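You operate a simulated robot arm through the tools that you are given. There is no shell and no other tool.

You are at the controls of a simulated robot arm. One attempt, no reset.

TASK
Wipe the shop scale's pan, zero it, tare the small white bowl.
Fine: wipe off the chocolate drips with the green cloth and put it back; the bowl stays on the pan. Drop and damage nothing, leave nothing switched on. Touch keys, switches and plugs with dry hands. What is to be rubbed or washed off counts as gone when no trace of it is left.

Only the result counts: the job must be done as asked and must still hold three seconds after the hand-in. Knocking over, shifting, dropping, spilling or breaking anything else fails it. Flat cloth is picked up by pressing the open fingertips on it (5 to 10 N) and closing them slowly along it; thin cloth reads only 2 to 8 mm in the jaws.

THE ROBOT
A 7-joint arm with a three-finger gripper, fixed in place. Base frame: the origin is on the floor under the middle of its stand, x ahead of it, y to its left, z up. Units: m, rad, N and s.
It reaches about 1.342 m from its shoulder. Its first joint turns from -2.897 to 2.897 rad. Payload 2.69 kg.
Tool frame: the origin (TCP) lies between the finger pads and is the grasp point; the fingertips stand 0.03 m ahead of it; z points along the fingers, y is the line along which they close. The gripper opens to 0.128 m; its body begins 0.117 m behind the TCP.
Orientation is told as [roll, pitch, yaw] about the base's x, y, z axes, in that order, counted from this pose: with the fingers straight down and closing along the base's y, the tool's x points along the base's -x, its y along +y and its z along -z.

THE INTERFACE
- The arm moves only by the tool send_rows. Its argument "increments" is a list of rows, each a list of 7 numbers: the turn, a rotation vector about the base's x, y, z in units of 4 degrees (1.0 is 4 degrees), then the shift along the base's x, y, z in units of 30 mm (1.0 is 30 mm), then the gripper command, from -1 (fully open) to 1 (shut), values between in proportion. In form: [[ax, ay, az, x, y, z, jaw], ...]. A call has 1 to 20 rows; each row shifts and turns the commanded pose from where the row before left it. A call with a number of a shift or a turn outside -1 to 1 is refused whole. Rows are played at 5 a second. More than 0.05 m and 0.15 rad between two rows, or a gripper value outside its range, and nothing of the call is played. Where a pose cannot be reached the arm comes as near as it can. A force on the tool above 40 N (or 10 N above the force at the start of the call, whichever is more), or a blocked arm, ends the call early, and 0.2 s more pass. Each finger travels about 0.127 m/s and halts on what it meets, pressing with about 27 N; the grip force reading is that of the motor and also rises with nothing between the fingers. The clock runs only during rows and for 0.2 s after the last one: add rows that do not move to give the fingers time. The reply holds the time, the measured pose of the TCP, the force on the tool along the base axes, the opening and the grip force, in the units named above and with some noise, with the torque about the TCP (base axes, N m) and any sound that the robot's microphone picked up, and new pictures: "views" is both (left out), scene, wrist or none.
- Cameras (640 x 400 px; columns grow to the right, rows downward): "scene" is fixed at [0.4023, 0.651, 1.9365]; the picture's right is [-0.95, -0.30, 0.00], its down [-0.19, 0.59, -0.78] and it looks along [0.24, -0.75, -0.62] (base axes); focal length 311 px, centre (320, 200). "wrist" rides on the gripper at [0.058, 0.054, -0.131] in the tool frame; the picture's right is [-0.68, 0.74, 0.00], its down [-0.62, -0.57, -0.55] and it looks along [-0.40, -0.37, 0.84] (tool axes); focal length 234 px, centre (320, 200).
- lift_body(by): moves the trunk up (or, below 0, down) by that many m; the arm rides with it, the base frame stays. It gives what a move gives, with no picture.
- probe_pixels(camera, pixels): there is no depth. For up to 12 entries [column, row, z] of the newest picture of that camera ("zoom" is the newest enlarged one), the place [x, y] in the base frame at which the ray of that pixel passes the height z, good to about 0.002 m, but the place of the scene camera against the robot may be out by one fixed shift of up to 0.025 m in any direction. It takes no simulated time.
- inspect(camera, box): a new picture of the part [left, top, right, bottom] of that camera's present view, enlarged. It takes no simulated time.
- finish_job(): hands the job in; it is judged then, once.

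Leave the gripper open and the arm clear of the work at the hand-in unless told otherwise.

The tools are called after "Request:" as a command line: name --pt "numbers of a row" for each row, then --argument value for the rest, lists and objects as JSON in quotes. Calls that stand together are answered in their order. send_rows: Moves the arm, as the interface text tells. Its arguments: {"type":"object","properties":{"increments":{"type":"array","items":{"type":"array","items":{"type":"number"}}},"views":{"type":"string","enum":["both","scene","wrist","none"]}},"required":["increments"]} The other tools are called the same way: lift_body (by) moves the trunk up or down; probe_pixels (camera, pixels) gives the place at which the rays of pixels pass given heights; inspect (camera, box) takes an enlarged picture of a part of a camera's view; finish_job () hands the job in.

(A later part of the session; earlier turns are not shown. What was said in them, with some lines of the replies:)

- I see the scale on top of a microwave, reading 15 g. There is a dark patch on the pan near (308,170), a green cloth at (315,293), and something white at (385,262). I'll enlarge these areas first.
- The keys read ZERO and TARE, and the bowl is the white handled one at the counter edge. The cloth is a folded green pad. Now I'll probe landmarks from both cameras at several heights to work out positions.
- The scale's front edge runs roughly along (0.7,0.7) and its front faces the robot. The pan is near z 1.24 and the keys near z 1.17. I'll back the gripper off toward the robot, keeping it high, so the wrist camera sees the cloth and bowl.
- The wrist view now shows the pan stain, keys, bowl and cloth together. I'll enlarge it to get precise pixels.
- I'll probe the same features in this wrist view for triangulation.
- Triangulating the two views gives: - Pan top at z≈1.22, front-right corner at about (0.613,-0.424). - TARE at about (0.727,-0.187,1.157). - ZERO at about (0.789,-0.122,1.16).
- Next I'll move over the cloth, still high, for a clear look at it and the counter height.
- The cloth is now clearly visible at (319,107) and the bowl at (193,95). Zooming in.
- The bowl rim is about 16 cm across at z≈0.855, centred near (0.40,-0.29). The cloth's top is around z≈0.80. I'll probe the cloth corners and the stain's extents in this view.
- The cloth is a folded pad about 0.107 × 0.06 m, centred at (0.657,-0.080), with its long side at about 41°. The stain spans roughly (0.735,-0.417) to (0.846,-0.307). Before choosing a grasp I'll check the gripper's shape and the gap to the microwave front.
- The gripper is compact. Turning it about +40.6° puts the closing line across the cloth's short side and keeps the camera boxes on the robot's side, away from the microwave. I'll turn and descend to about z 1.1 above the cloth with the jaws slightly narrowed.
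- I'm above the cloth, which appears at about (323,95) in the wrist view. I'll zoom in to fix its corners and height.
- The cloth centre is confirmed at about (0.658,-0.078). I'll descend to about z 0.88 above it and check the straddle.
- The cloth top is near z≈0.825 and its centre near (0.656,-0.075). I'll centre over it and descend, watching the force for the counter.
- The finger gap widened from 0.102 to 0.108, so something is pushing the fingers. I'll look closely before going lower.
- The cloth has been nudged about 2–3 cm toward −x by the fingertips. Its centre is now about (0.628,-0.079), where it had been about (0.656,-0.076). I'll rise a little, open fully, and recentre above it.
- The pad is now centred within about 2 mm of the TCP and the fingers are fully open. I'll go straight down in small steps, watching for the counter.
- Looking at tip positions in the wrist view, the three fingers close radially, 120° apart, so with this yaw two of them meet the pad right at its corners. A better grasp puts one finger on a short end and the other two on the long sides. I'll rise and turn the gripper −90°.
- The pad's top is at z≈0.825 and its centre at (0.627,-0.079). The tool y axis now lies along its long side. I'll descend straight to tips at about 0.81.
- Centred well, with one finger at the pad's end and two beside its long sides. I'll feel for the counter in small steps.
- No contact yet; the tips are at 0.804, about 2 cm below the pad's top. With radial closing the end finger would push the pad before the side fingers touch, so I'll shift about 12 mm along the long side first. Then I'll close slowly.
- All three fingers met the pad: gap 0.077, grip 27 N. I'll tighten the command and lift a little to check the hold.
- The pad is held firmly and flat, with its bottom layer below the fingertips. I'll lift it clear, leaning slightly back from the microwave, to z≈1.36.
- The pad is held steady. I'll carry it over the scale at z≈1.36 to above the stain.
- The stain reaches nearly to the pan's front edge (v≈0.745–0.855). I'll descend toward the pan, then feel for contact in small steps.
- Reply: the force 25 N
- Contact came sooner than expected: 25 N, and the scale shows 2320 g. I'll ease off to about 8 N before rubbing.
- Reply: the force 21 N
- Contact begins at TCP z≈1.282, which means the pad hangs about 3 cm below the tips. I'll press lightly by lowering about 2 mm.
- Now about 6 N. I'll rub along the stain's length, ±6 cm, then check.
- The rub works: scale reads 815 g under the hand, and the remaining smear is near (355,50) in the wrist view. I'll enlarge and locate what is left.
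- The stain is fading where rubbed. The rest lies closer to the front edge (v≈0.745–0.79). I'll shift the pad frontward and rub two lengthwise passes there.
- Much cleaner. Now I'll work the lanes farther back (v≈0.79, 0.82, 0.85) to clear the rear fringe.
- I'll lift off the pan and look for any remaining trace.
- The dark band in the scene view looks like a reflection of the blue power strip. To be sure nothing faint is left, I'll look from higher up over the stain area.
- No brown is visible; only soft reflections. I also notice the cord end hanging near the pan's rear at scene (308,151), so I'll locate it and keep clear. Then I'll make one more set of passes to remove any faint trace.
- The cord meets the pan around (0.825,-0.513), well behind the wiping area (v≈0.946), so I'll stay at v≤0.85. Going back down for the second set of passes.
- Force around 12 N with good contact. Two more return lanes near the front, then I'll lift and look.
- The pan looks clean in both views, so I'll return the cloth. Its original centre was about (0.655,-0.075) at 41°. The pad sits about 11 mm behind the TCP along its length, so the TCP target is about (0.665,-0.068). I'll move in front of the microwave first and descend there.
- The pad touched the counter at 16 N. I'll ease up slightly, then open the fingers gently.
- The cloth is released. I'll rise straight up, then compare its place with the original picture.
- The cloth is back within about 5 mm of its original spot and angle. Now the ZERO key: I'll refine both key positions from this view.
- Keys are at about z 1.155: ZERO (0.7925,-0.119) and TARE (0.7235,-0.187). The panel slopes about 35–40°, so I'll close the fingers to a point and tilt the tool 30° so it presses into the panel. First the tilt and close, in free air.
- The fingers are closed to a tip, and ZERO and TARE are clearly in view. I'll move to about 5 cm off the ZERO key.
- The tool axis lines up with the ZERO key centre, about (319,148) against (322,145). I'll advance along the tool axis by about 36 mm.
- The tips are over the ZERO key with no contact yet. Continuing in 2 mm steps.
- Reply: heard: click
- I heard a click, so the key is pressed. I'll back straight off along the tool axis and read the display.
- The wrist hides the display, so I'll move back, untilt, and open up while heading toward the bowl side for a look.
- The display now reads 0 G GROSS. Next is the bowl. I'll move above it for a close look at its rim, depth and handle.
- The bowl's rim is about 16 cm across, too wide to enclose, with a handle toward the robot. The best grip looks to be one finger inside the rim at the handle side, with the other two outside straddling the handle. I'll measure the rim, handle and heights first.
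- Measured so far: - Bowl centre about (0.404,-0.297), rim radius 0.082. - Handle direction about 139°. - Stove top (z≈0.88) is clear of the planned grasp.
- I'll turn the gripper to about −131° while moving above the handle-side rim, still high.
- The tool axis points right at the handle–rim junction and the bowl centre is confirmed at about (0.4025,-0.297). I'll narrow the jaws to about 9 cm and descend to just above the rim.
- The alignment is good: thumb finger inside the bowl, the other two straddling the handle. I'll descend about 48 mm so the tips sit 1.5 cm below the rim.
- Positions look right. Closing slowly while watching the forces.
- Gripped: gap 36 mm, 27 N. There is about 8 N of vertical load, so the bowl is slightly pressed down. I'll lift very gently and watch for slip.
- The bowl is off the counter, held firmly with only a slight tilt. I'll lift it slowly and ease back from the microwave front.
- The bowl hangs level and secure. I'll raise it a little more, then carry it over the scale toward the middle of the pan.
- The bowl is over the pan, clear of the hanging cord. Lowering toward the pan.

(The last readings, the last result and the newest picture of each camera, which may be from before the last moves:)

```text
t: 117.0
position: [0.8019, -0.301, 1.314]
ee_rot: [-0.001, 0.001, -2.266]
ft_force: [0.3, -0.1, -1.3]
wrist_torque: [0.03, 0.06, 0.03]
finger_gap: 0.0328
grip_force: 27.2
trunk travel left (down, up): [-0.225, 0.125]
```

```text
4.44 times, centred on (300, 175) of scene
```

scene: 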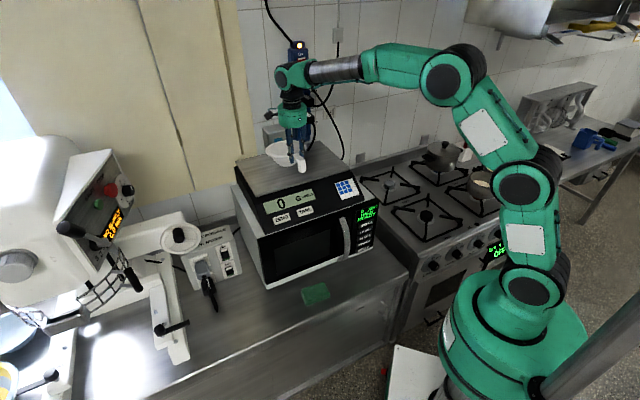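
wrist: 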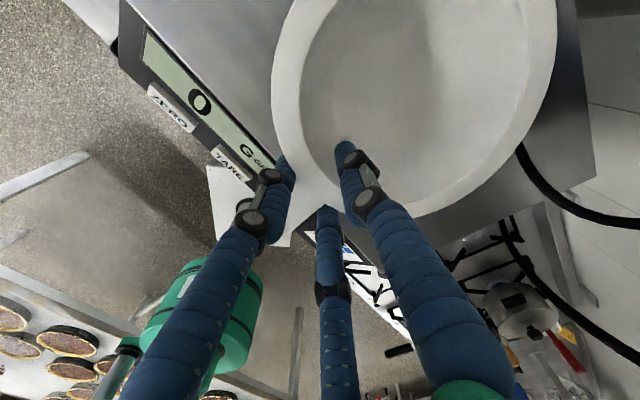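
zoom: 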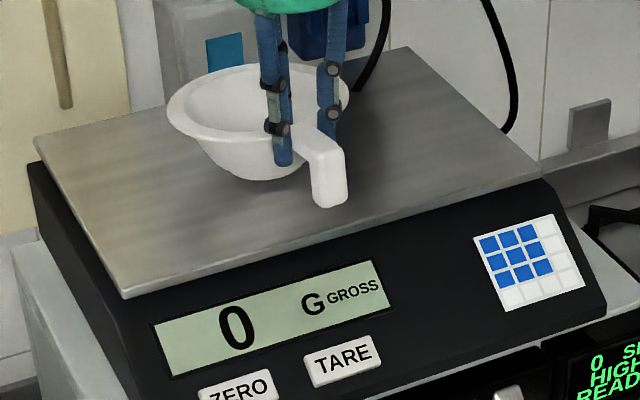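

Request:
send_rows --pt "0 0 0 0 0 -0.1 1" --pt "0 0 0 0 0 -0.1 1" --pt "0 0 0 0 0 0 1" --views "none"

Request:
inspect --camera "scene" --box '[230, 130, 370, 220]'

```text
t: 117.8
position: [0.8025, -0.3016, 1.3111]
ee_rot: [0.003, 0.0, -2.263]
ft_force: [-3.3, 2.7, 11.9]
wrist_torque: [-0.6, -0.76, 0.02]
finger_gap: 0.0331
grip_force: 27.2
trunk travel left (down, up): [-0.225, 0.125]
```

```text
4.44 times, centred on (300, 175) of scene
```

zoom: 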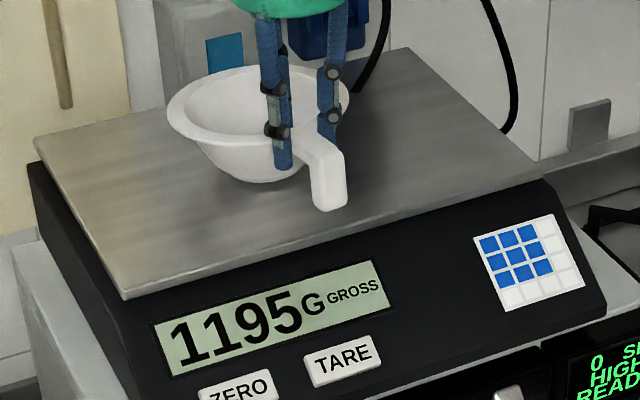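

The bowl is on the pan (1195 g with my push). I'll ease off about 2 mm and then release gently.

Request:
send_rows --pt "0 0 0 0 0 0.06 1" --pt "0 0 0 0 0 0 1" --views "none"

```text
t: 118.4
position: [0.8032, -0.3016, 1.3123]
ee_rot: [0.0, 0.001, -2.265]
ft_force: [-0.4, -0.1, 7.2]
wrist_torque: [-0.49, -0.49, -0.08]
finger_gap: 0.0327
grip_force: 27.1
trunk travel left (down, up): [-0.225, 0.125]
```

Request:
send_rows --pt "0 0 0 0 0 0.05 1" --pt "0 0 0 0 0 0 1" --views "none"

```text
t: 119.0
position: [0.8017, -0.301, 1.3124]
ee_rot: [-0.003, 0.0, -2.266]
ft_force: [0.5, -0.5, 1.9]
wrist_torque: [-0.21, -0.24, 0.0]
finger_gap: 0.033
grip_force: 27.2
trunk travel left (down, up): [-0.225, 0.125]
```

Nearly no load on the hand now. Opening slowly.

Request:
send_rows --pt "0 0 0 0 0 0 0.7" --pt "0 0 0 0 0 0 0.5" --pt "0 0 0 0 0 0 0.45" --pt "0 0 0 0 0 0 0.35" --pt "0 0 0 0 0 0 0.25" --pt "0 0 0 0 0 0 0.1" --pt "0 0 0 0 0 0 -0.1" --pt "0 0 0 0 0 0 -0.25" --pt "0 0 0 0 0 0 -0.35" --pt "0 0 0 0 0 0 -0.35"

Request:
inspect --camera "scene" --box '[230, 130, 370, 220]'

```text
t: 121.2
position: [0.8028, -0.3014, 1.3145]
ee_rot: [0.001, 0.001, -2.266]
ft_force: [0.3, 0.0, 0.3]
wrist_torque: [0.01, -0.01, -0.01]
finger_gap: 0.0864
grip_force: 0.0
trunk travel left (down, up): [-0.225, 0.125]
```

scene: 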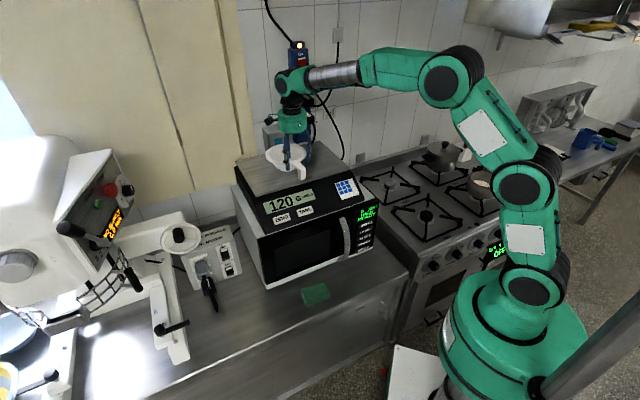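
wrist: 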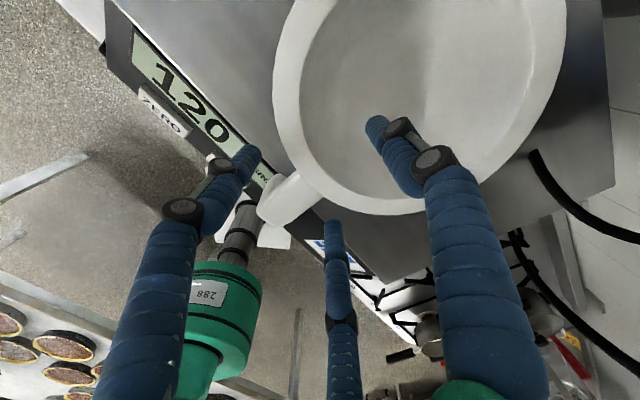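

```text
4.44 times, centred on (300, 175) of scene
```

zoom: 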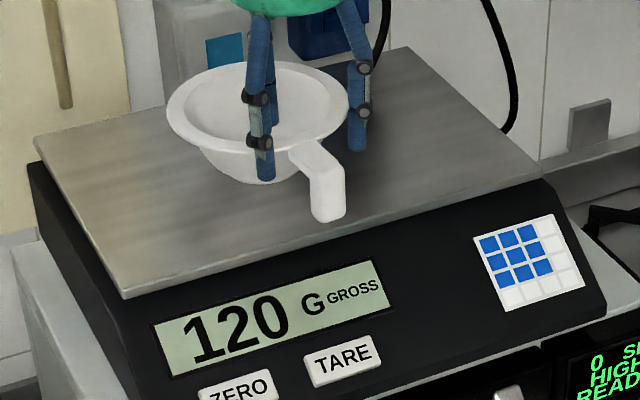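

The bowl stands on the pan and the scale reads 120 g gross. I'll lift the hand straight up clear of it.

Request:
send_rows --pt "0 0 0 0 0 0.2 -0.35" --pt "0 0 0 0 0 0.4 -0.35" --pt "0 0 0 0 0 0.8 -0.35" --pt "0 0 0 0 0 1 -0.35" --pt "0 0 0 0 0 1 -0.35" --pt "0 0 0 0 0 1 -0.35" --pt "0 0 0 -0.5 0.5 0.5 -0.35" --pt "0 0 0 -0.8 0.8 0 -0.35" --pt "0 0 0 -0.8 0.8 0 -0.35" --pt "0 0 0 -0.8 0.8 0 -0.35" --pt "0 0 0 -0.8 0.8 0 -0.35" --pt "0 0 0 -0.8 0.8 0 -0.35" --pt "0 0 0 0 0 0 -0.35"

Request:
inspect --camera "scene" --box '[230, 130, 370, 220]'

```text
t: 124.0
position: [0.6672, -0.1648, 1.4599]
ee_rot: [-0.001, 0.0, -2.266]
ft_force: [-0.4, 0.8, 0.0]
wrist_torque: [-0.01, -0.07, -0.04]
finger_gap: 0.0865
grip_force: 0.1
trunk travel left (down, up): [-0.225, 0.125]
```

scene: 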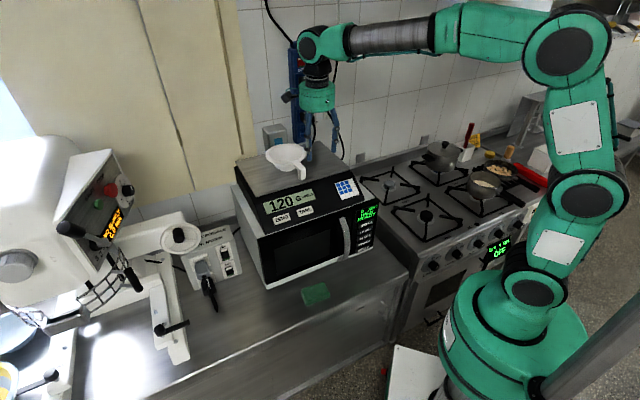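
wrist: 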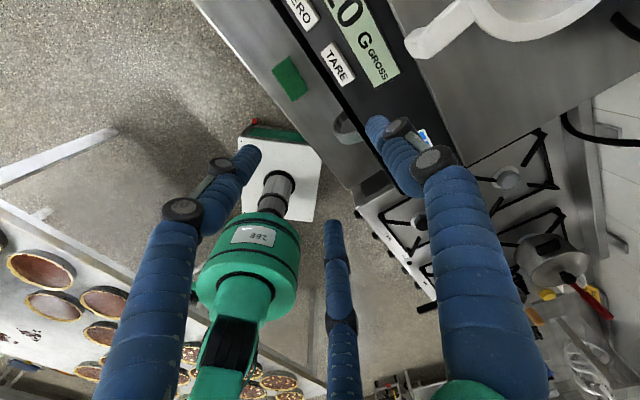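

```text
4.44 times, centred on (300, 175) of scene
```

zoom: 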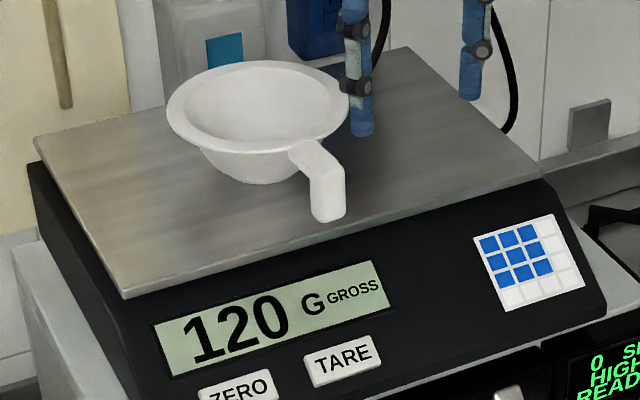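

The reading is a stable 120 g. Next I'll press TARE the same way as ZERO. I'll turn back to the earlier yaw of −50° while backing off, then tilt and close the fingers.

Request:
send_rows --pt "0 0 1 -0.17 0.17 0 -0.35" --pt "0 0 1 -0.17 0.17 0 -0.35" --pt "0 0 1 -0.17 0.17 0 -0.35" --pt "0 0 1 -0.17 0.17 0 -0.35" --pt "0 0 1 -0.17 0.17 0 -0.35" --pt "0 0 1 -0.17 0.17 0 -0.35" --pt "0 0 1 -0.17 0.17 0 -0.35" --pt "0 0 1 -0.17 0.17 0 -0.35" --pt "0 0 1 -0.17 0.17 0 -0.35" --pt "0 0 1 -0.17 0.17 0 -0.35" --pt "0 0 1 0 0 0 -0.35" --pt "0 0 1 0 0 0 -0.35" --pt "0 0 1 0 0 0 -0.35" --pt "0 0 1 0 0 0 -0.35" --pt "0 0 1 0 0 0 -0.35" --pt "0 0 1 0 0 0 -0.35" --pt "0 0 1 0 0 0 -0.2" --pt "0 0 1 0 0 0 0.2" --pt "0 0 1 0 0 0 0.6" --pt "0 0 1 0 0 0 1" --views "none"

Request:
send_rows --pt "-0.707 -0.707 0 0 0 0 1" --pt "-0.707 -0.707 0 0 0 0 1" --pt "-0.707 -0.707 0 0 0 0 1" --pt "-0.707 -0.707 0 0 0 0 1" --pt "-0.707 -0.707 0 0 0 0 1" --pt "-0.707 -0.707 0 0 0 0 1" --pt "-0.707 -0.707 0 0 0 0 1" --pt "-0.354 -0.354 0 0 0 0 1" --pt "0 0 0 0 0 0 1"

```text
t: 128.2
position: [0.6165, -0.1158, 1.4606]
ee_rot: [0.0, 0.0, -0.868]
ft_force: [-0.8, -0.2, 0.1]
wrist_torque: [0.06, 0.01, 0.0]
finger_gap: 0.0021
grip_force: 27.4
trunk travel left (down, up): [-0.225, 0.125]
```

```text
t: 130.2
position: [0.6152, -0.1156, 1.4598]
ee_rot: [0.049, -0.522, -0.882]
ft_force: [-0.3, -0.2, -0.1]
wrist_torque: [0.03, -0.02, -0.01]
finger_gap: 0.0021
grip_force: 26.6
trunk travel left (down, up): [-0.225, 0.125]
```

scene: 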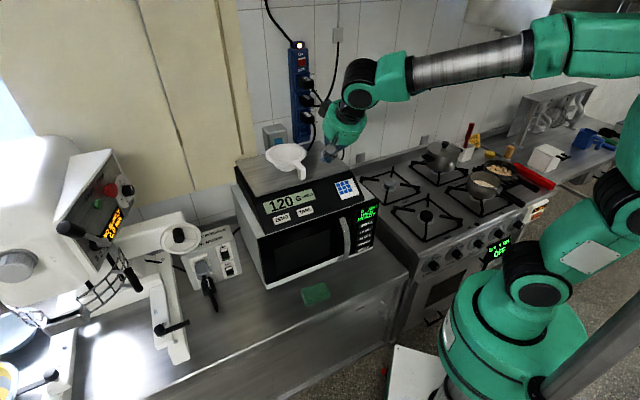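
wrist: 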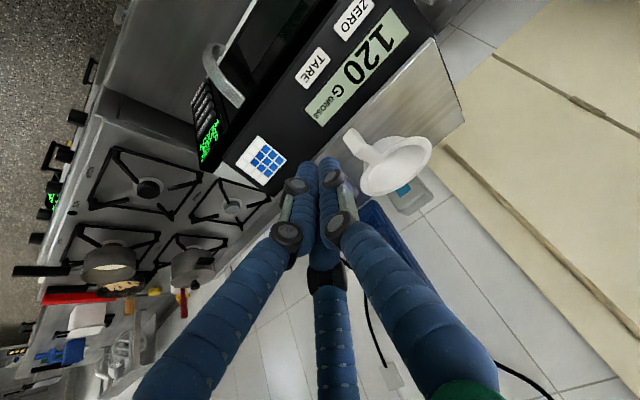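

Fingers are closed and tilted as before, and the display still shows 120. I'll move to about 5 cm off the TARE key.

Request:
send_rows --pt "0 0 0 0.333 -0.18 -0.98 1" --pt "0 0 0 0.333 -0.18 -0.98 1" --pt "0 0 0 0.333 -0.18 -0.98 1" --pt "0 0 0 0.333 -0.18 -0.98 1" --pt "0 0 0 0.333 -0.18 -0.98 1" --pt "0 0 0 0.333 -0.18 -0.98 1" --pt "0 0 0 0.333 -0.18 -0.98 1" --pt "0 0 0 0.333 -0.18 -0.98 1" --pt "0 0 0 0 0 0 1"

Request:
inspect --camera "wrist" --box '[240, 70, 440, 230]'

```text
t: 132.2
position: [0.6942, -0.1571, 1.2244]
ee_rot: [0.048, -0.522, -0.88]
ft_force: [0.6, 0.0, 0.0]
wrist_torque: [0.01, 0.05, -0.04]
finger_gap: 0.0026
grip_force: 27.3
trunk travel left (down, up): [-0.225, 0.125]
```

scene: 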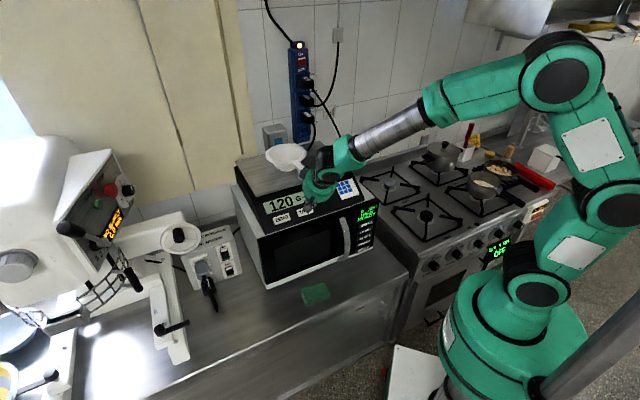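
wrist: 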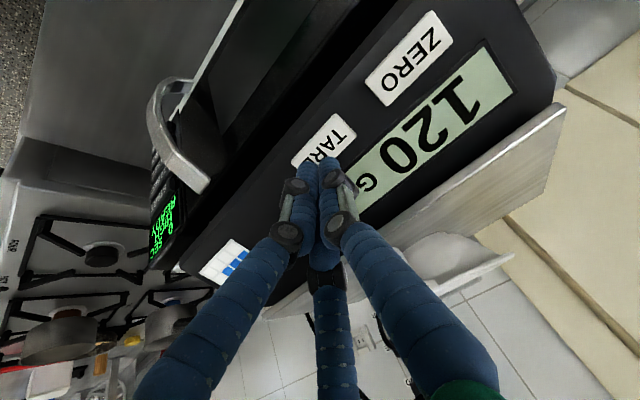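

```text
2.50 times, centred on (340, 150) of wrist
```

zoom: 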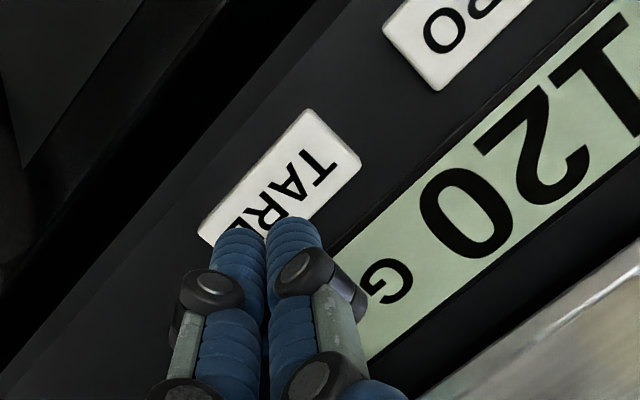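

The TARE key centre is about 5 mm to the left side of the axis, so I'll shift slightly while advancing along the tool axis.

Request:
send_rows --pt "0 0 0 0.22 0 -0.29 1" --pt "0 0 0 0.12 -0.12 -0.29 1" --pt "0 0 0 0.12 -0.12 -0.29 1" --pt "0 0 0 0.09 -0.09 -0.22 1" --pt "0 0 0 0 0 0 1"

Request:
inspect --camera "wrist" --box '[240, 70, 440, 230]'

```text
t: 133.4
position: [0.7134, -0.1681, 1.1938]
ee_rot: [0.048, -0.522, -0.88]
ft_force: [-0.6, 0.5, 0.1]
wrist_torque: [0.01, 0.01, -0.01]
finger_gap: 0.0023
grip_force: 26.8
trunk travel left (down, up): [-0.225, 0.125]
```

scene: 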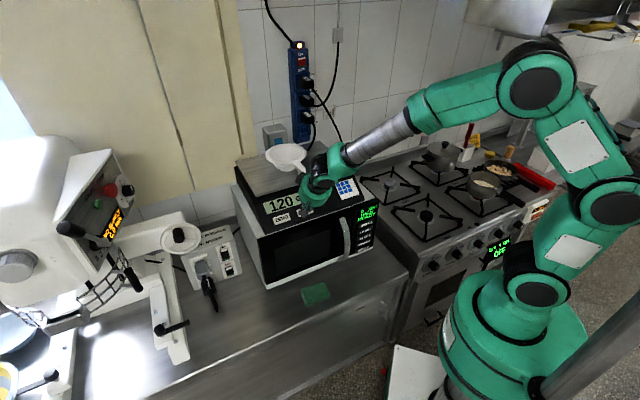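
wrist: 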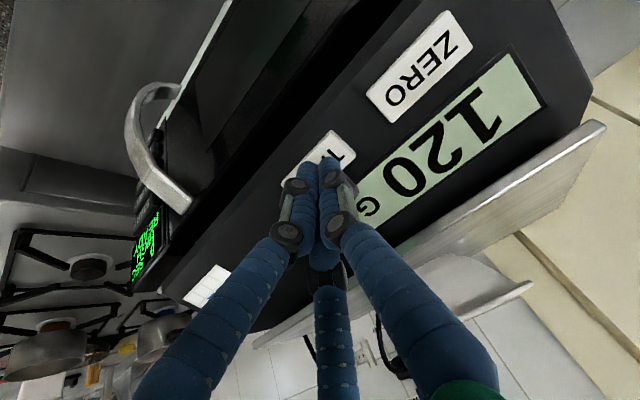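

```text
2.50 times, centred on (340, 150) of wrist
```

zoom: 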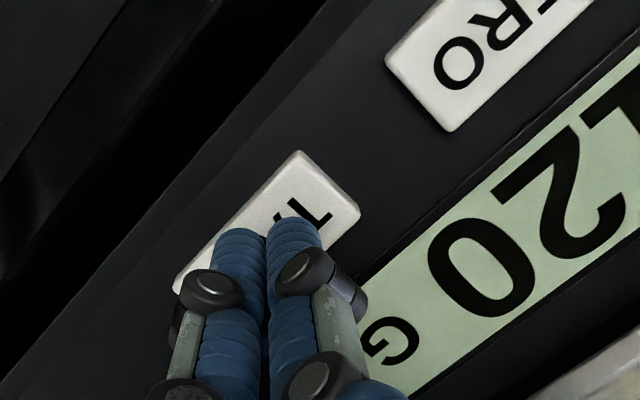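

The tips are over the middle of the TARE key. Advancing in 2 mm steps.

Request:
send_rows --pt "0 0 0 0.024 -0.024 -0.058 1" --pt "0 0 0 0.024 -0.024 -0.058 1" --pt "0 0 0 0.024 -0.024 -0.058 1" --pt "0 0 0 0.024 -0.024 -0.058 1" --pt "0 0 0 0 0 0 1" --views "wrist"

```text
t: 134.6
position: [0.7151, -0.1716, 1.1873]
ee_rot: [0.048, -0.522, -0.883]
ft_force: [0.6, 0.3, 0.2]
wrist_torque: [-0.03, 0.0, -0.01]
finger_gap: 0.0022
grip_force: 27.0
trunk travel left (down, up): [-0.225, 0.125]
```

wrist: 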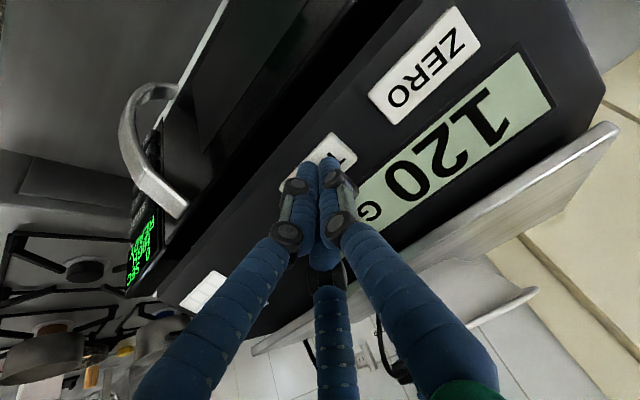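

Request:
send_rows --pt "0 0 0 0.024 -0.024 -0.058 1" --pt "0 0 0 0.024 -0.024 -0.058 1" --pt "0 0 0 0 0 0 1" --views "wrist"

```text
t: 135.4
position: [0.7169, -0.1714, 1.1823]
ee_rot: [0.048, -0.522, -0.882]
ft_force: [-0.9, 0.5, 2.4]
wrist_torque: [-0.07, -0.04, -0.01]
finger_gap: 0.0022
grip_force: 27.0
trunk travel left (down, up): [-0.225, 0.125]
heard: click
```

wrist: 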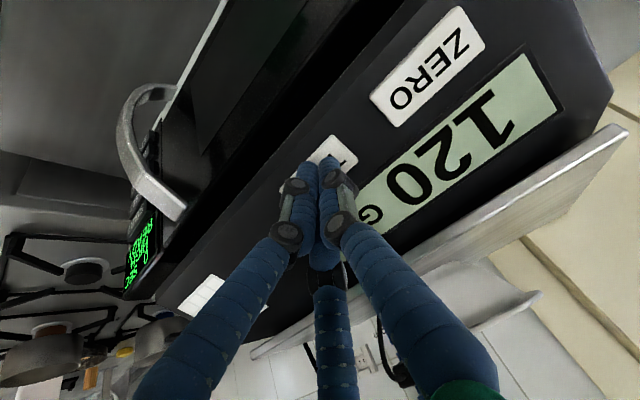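

Click heard. The display still shows 120 at this instant, so I'll back off and read it again.

Request:
send_rows --pt "0 0 0 0 0 0 1" --pt "0 0 0 -0.06 0.06 0.145 1" --pt "0 0 0 -0.12 0.12 0.29 1" --pt "0 0 0 -0.12 0.12 0.29 1" --pt "0 0 0 -0.24 0.24 0.58 1" --pt "0 0 0 0 0 0 1" --views "wrist"

```text
t: 136.8
position: [0.6998, -0.1543, 1.2229]
ee_rot: [0.049, -0.522, -0.883]
ft_force: [0.0, 0.7, -0.6]
wrist_torque: [0.01, -0.05, 0.01]
finger_gap: 0.0023
grip_force: 26.7
trunk travel left (down, up): [-0.225, 0.125]
```

wrist: 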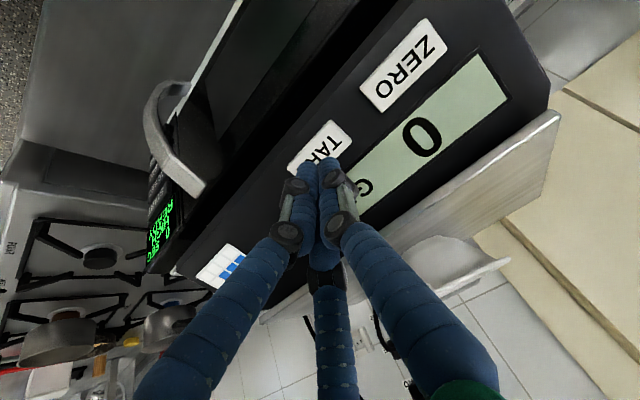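

The display now reads 0. I'll retreat clear of the scale, untilt and open the gripper.

Request:
send_rows --pt "0 0 0 -0.5 0.5 0.8 1" --pt "0 0 0 -0.5 0.5 0.8 1" --pt "0.707 0.707 0 -0.5 0.5 0.8 1" --pt "0.707 0.707 0 -0.5 0.5 0.6 1" --pt "0.707 0.707 0 -0.5 0.5 0.6 1" --pt "0.707 0.707 0 -0.5 0.5 0.5 1" --pt "0.707 0.707 0 -0.5 0.5 0.5 0.5" --pt "0.707 0.707 0 -0.5 0.5 0 0" --pt "0.707 0.707 0 -0.5 0.3 0 -0.5" --pt "0.354 0.354 0 -0.5 0 0 -1" --pt "0 0 0 -0.5 0 0 -1" --pt "0 0 0 0 0 0 -1"

Request:
inspect --camera "scene" --box '[230, 130, 370, 220]'

Request:
inspect --camera "scene" --box '[270, 220, 430, 320]'

Request:
inspect --camera "wrist" --box '[280, 40, 520, 260]'

```text
t: 139.4
position: [0.5357, -0.0276, 1.3594]
ee_rot: [0.0, 0.0, -0.867]
ft_force: [0.3, 0.6, 0.3]
wrist_torque: [0.0, -0.03, 0.02]
finger_gap: 0.1281
grip_force: 0.1
trunk travel left (down, up): [-0.225, 0.125]
```

scene: 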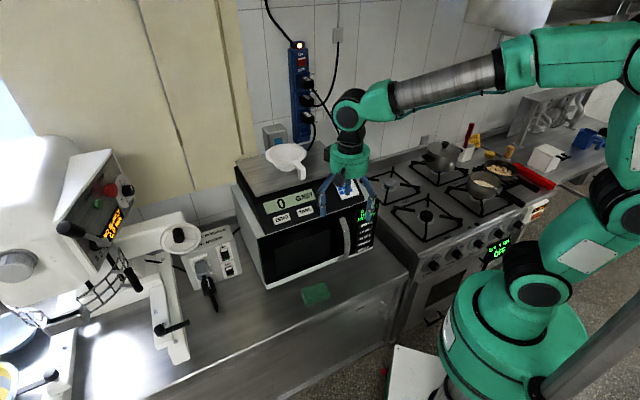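
wrist: 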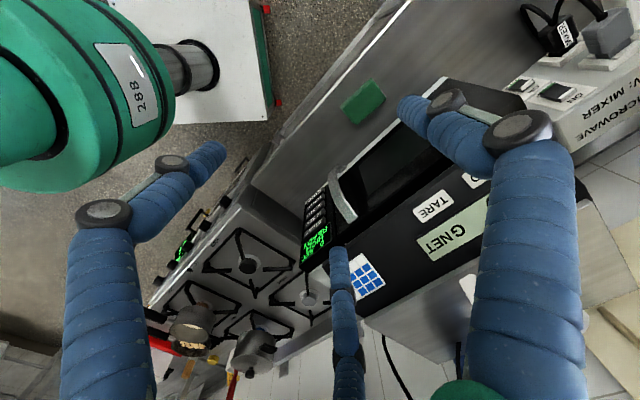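

```text
4.44 times, centred on (300, 175) of scene
```

zoom: 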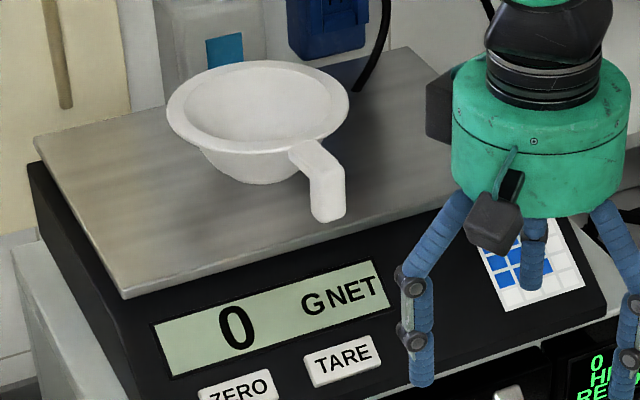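

```text
4.00 times, centred on (350, 270) of scene
```

zoom: 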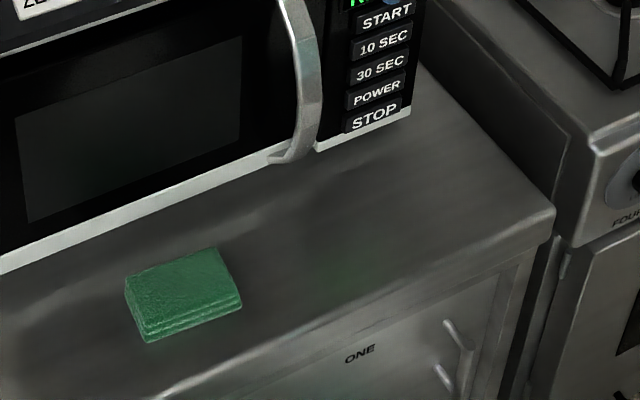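

```text
1.82 times, centred on (400, 150) of wrist
```

zoom: 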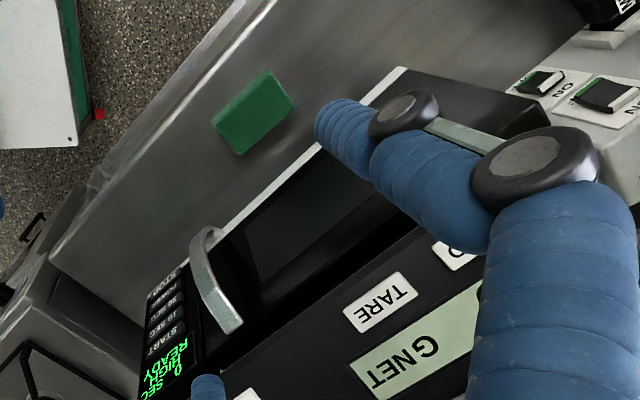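

The display shows 0 G NET with the bowl on the pan, and the cloth is back in its place. I'll move the arm a bit farther clear, wait, and check that the reading holds.

Request:
send_rows --pt "0 0 0 -0.6 0.4 0.6 -1" --pt "0 0 0 -0.6 0.4 0.6 -1" --pt "0 0 0 -0.6 0.4 0.6 -1" --pt "0 0 0 -0.6 0.4 0.6 -1" --pt "0 0 0 0 0 0 -1" --pt "0 0 0 0 0 0 -1" --pt "0 0 0 0 0 0 -1" --pt "0 0 0 0 0 0 -1" --pt "0 0 0 0 0 0 -1" --pt "0 0 0 0 0 0 -1"

Request:
inspect --camera "scene" --box '[230, 130, 370, 220]'

Request:
inspect --camera "scene" --box '[280, 265, 360, 315]'

```text
t: 141.6
position: [0.4656, 0.0216, 1.4311]
ee_rot: [-0.002, 0.001, -0.869]
ft_force: [0.5, 0.2, 0.2]
wrist_torque: [-0.01, -0.04, 0.0]
finger_gap: 0.1279
grip_force: 0.1
trunk travel left (down, up): [-0.225, 0.125]
```

scene: 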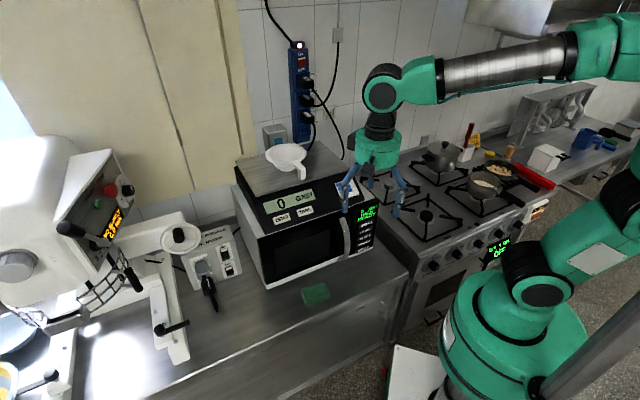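
wrist: 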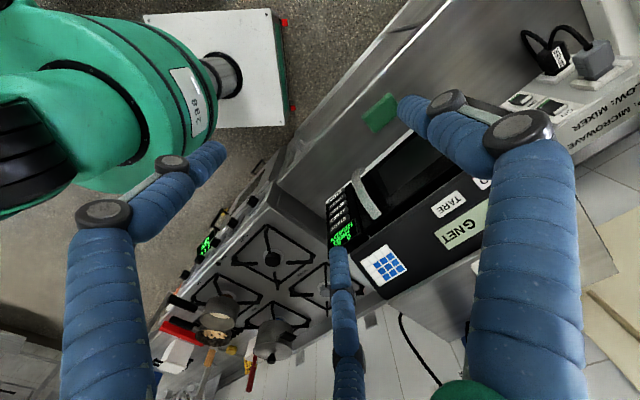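

```text
4.44 times, centred on (300, 175) of scene
```

zoom: 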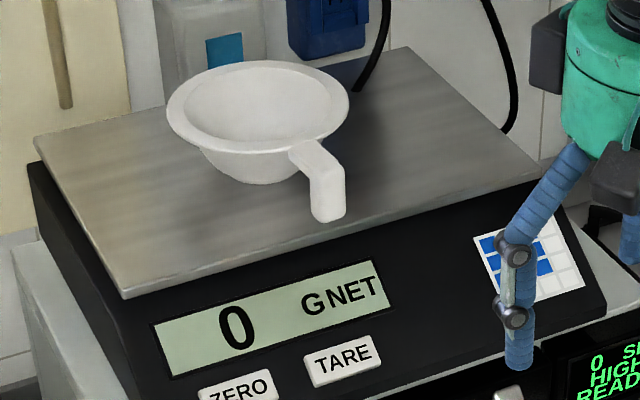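

```text
8.00 times, centred on (320, 290) of scene
```

zoom: 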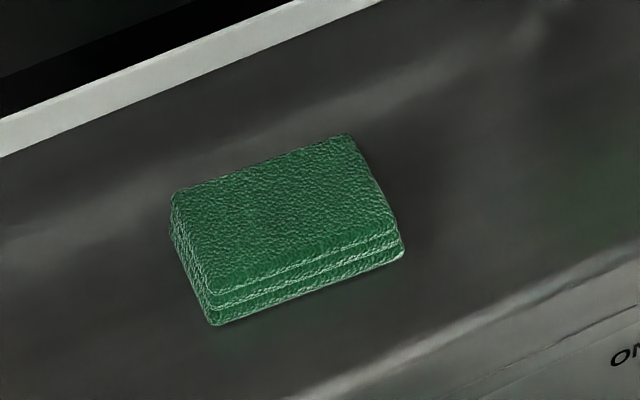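

Everything checks out:
- The pan is clean.
- The scale was zeroed with the pan empty, and it holds 0 G NET with the bowl on it.
- The cloth is back on its spot.
- The gripper is open and the arm is clear.
- I switched nothing on: the microwave still shows READY at 0 seconds and the oven OFF.

Handing in.

Request:
finish_job

```text
The job is handed in.
```

The job is handed in: the scale's pan is wiped, the scale was zeroed empty, and the bowl is tared on it. The display held 0 G NET when I last looked.

- **Pan:** I rubbed the chocolate off with the green cloth in two sets of passes. No brown showed in either camera, only reflections. I did not re-check the area now under the bowl.
- **Zero and tare:** The scale read 15 g with the pan empty, and 0 after ZERO. The bowl weighed 120 g, and TARE brought that to 0. I pressed both keys with the closed fingertips, which had only handled the cloth and bowl; the cloth looked dry.
- **Cloth:** It is back within about 5 mm of where it started. The fingertips nudged it 2–3 cm along the counter before I picked it up, and I corrected for that when putting it back.
- **Switches:** I switched nothing on. The power strip was already on at the start, and I left it on.

The gripper is open and the arm is clear of the work.
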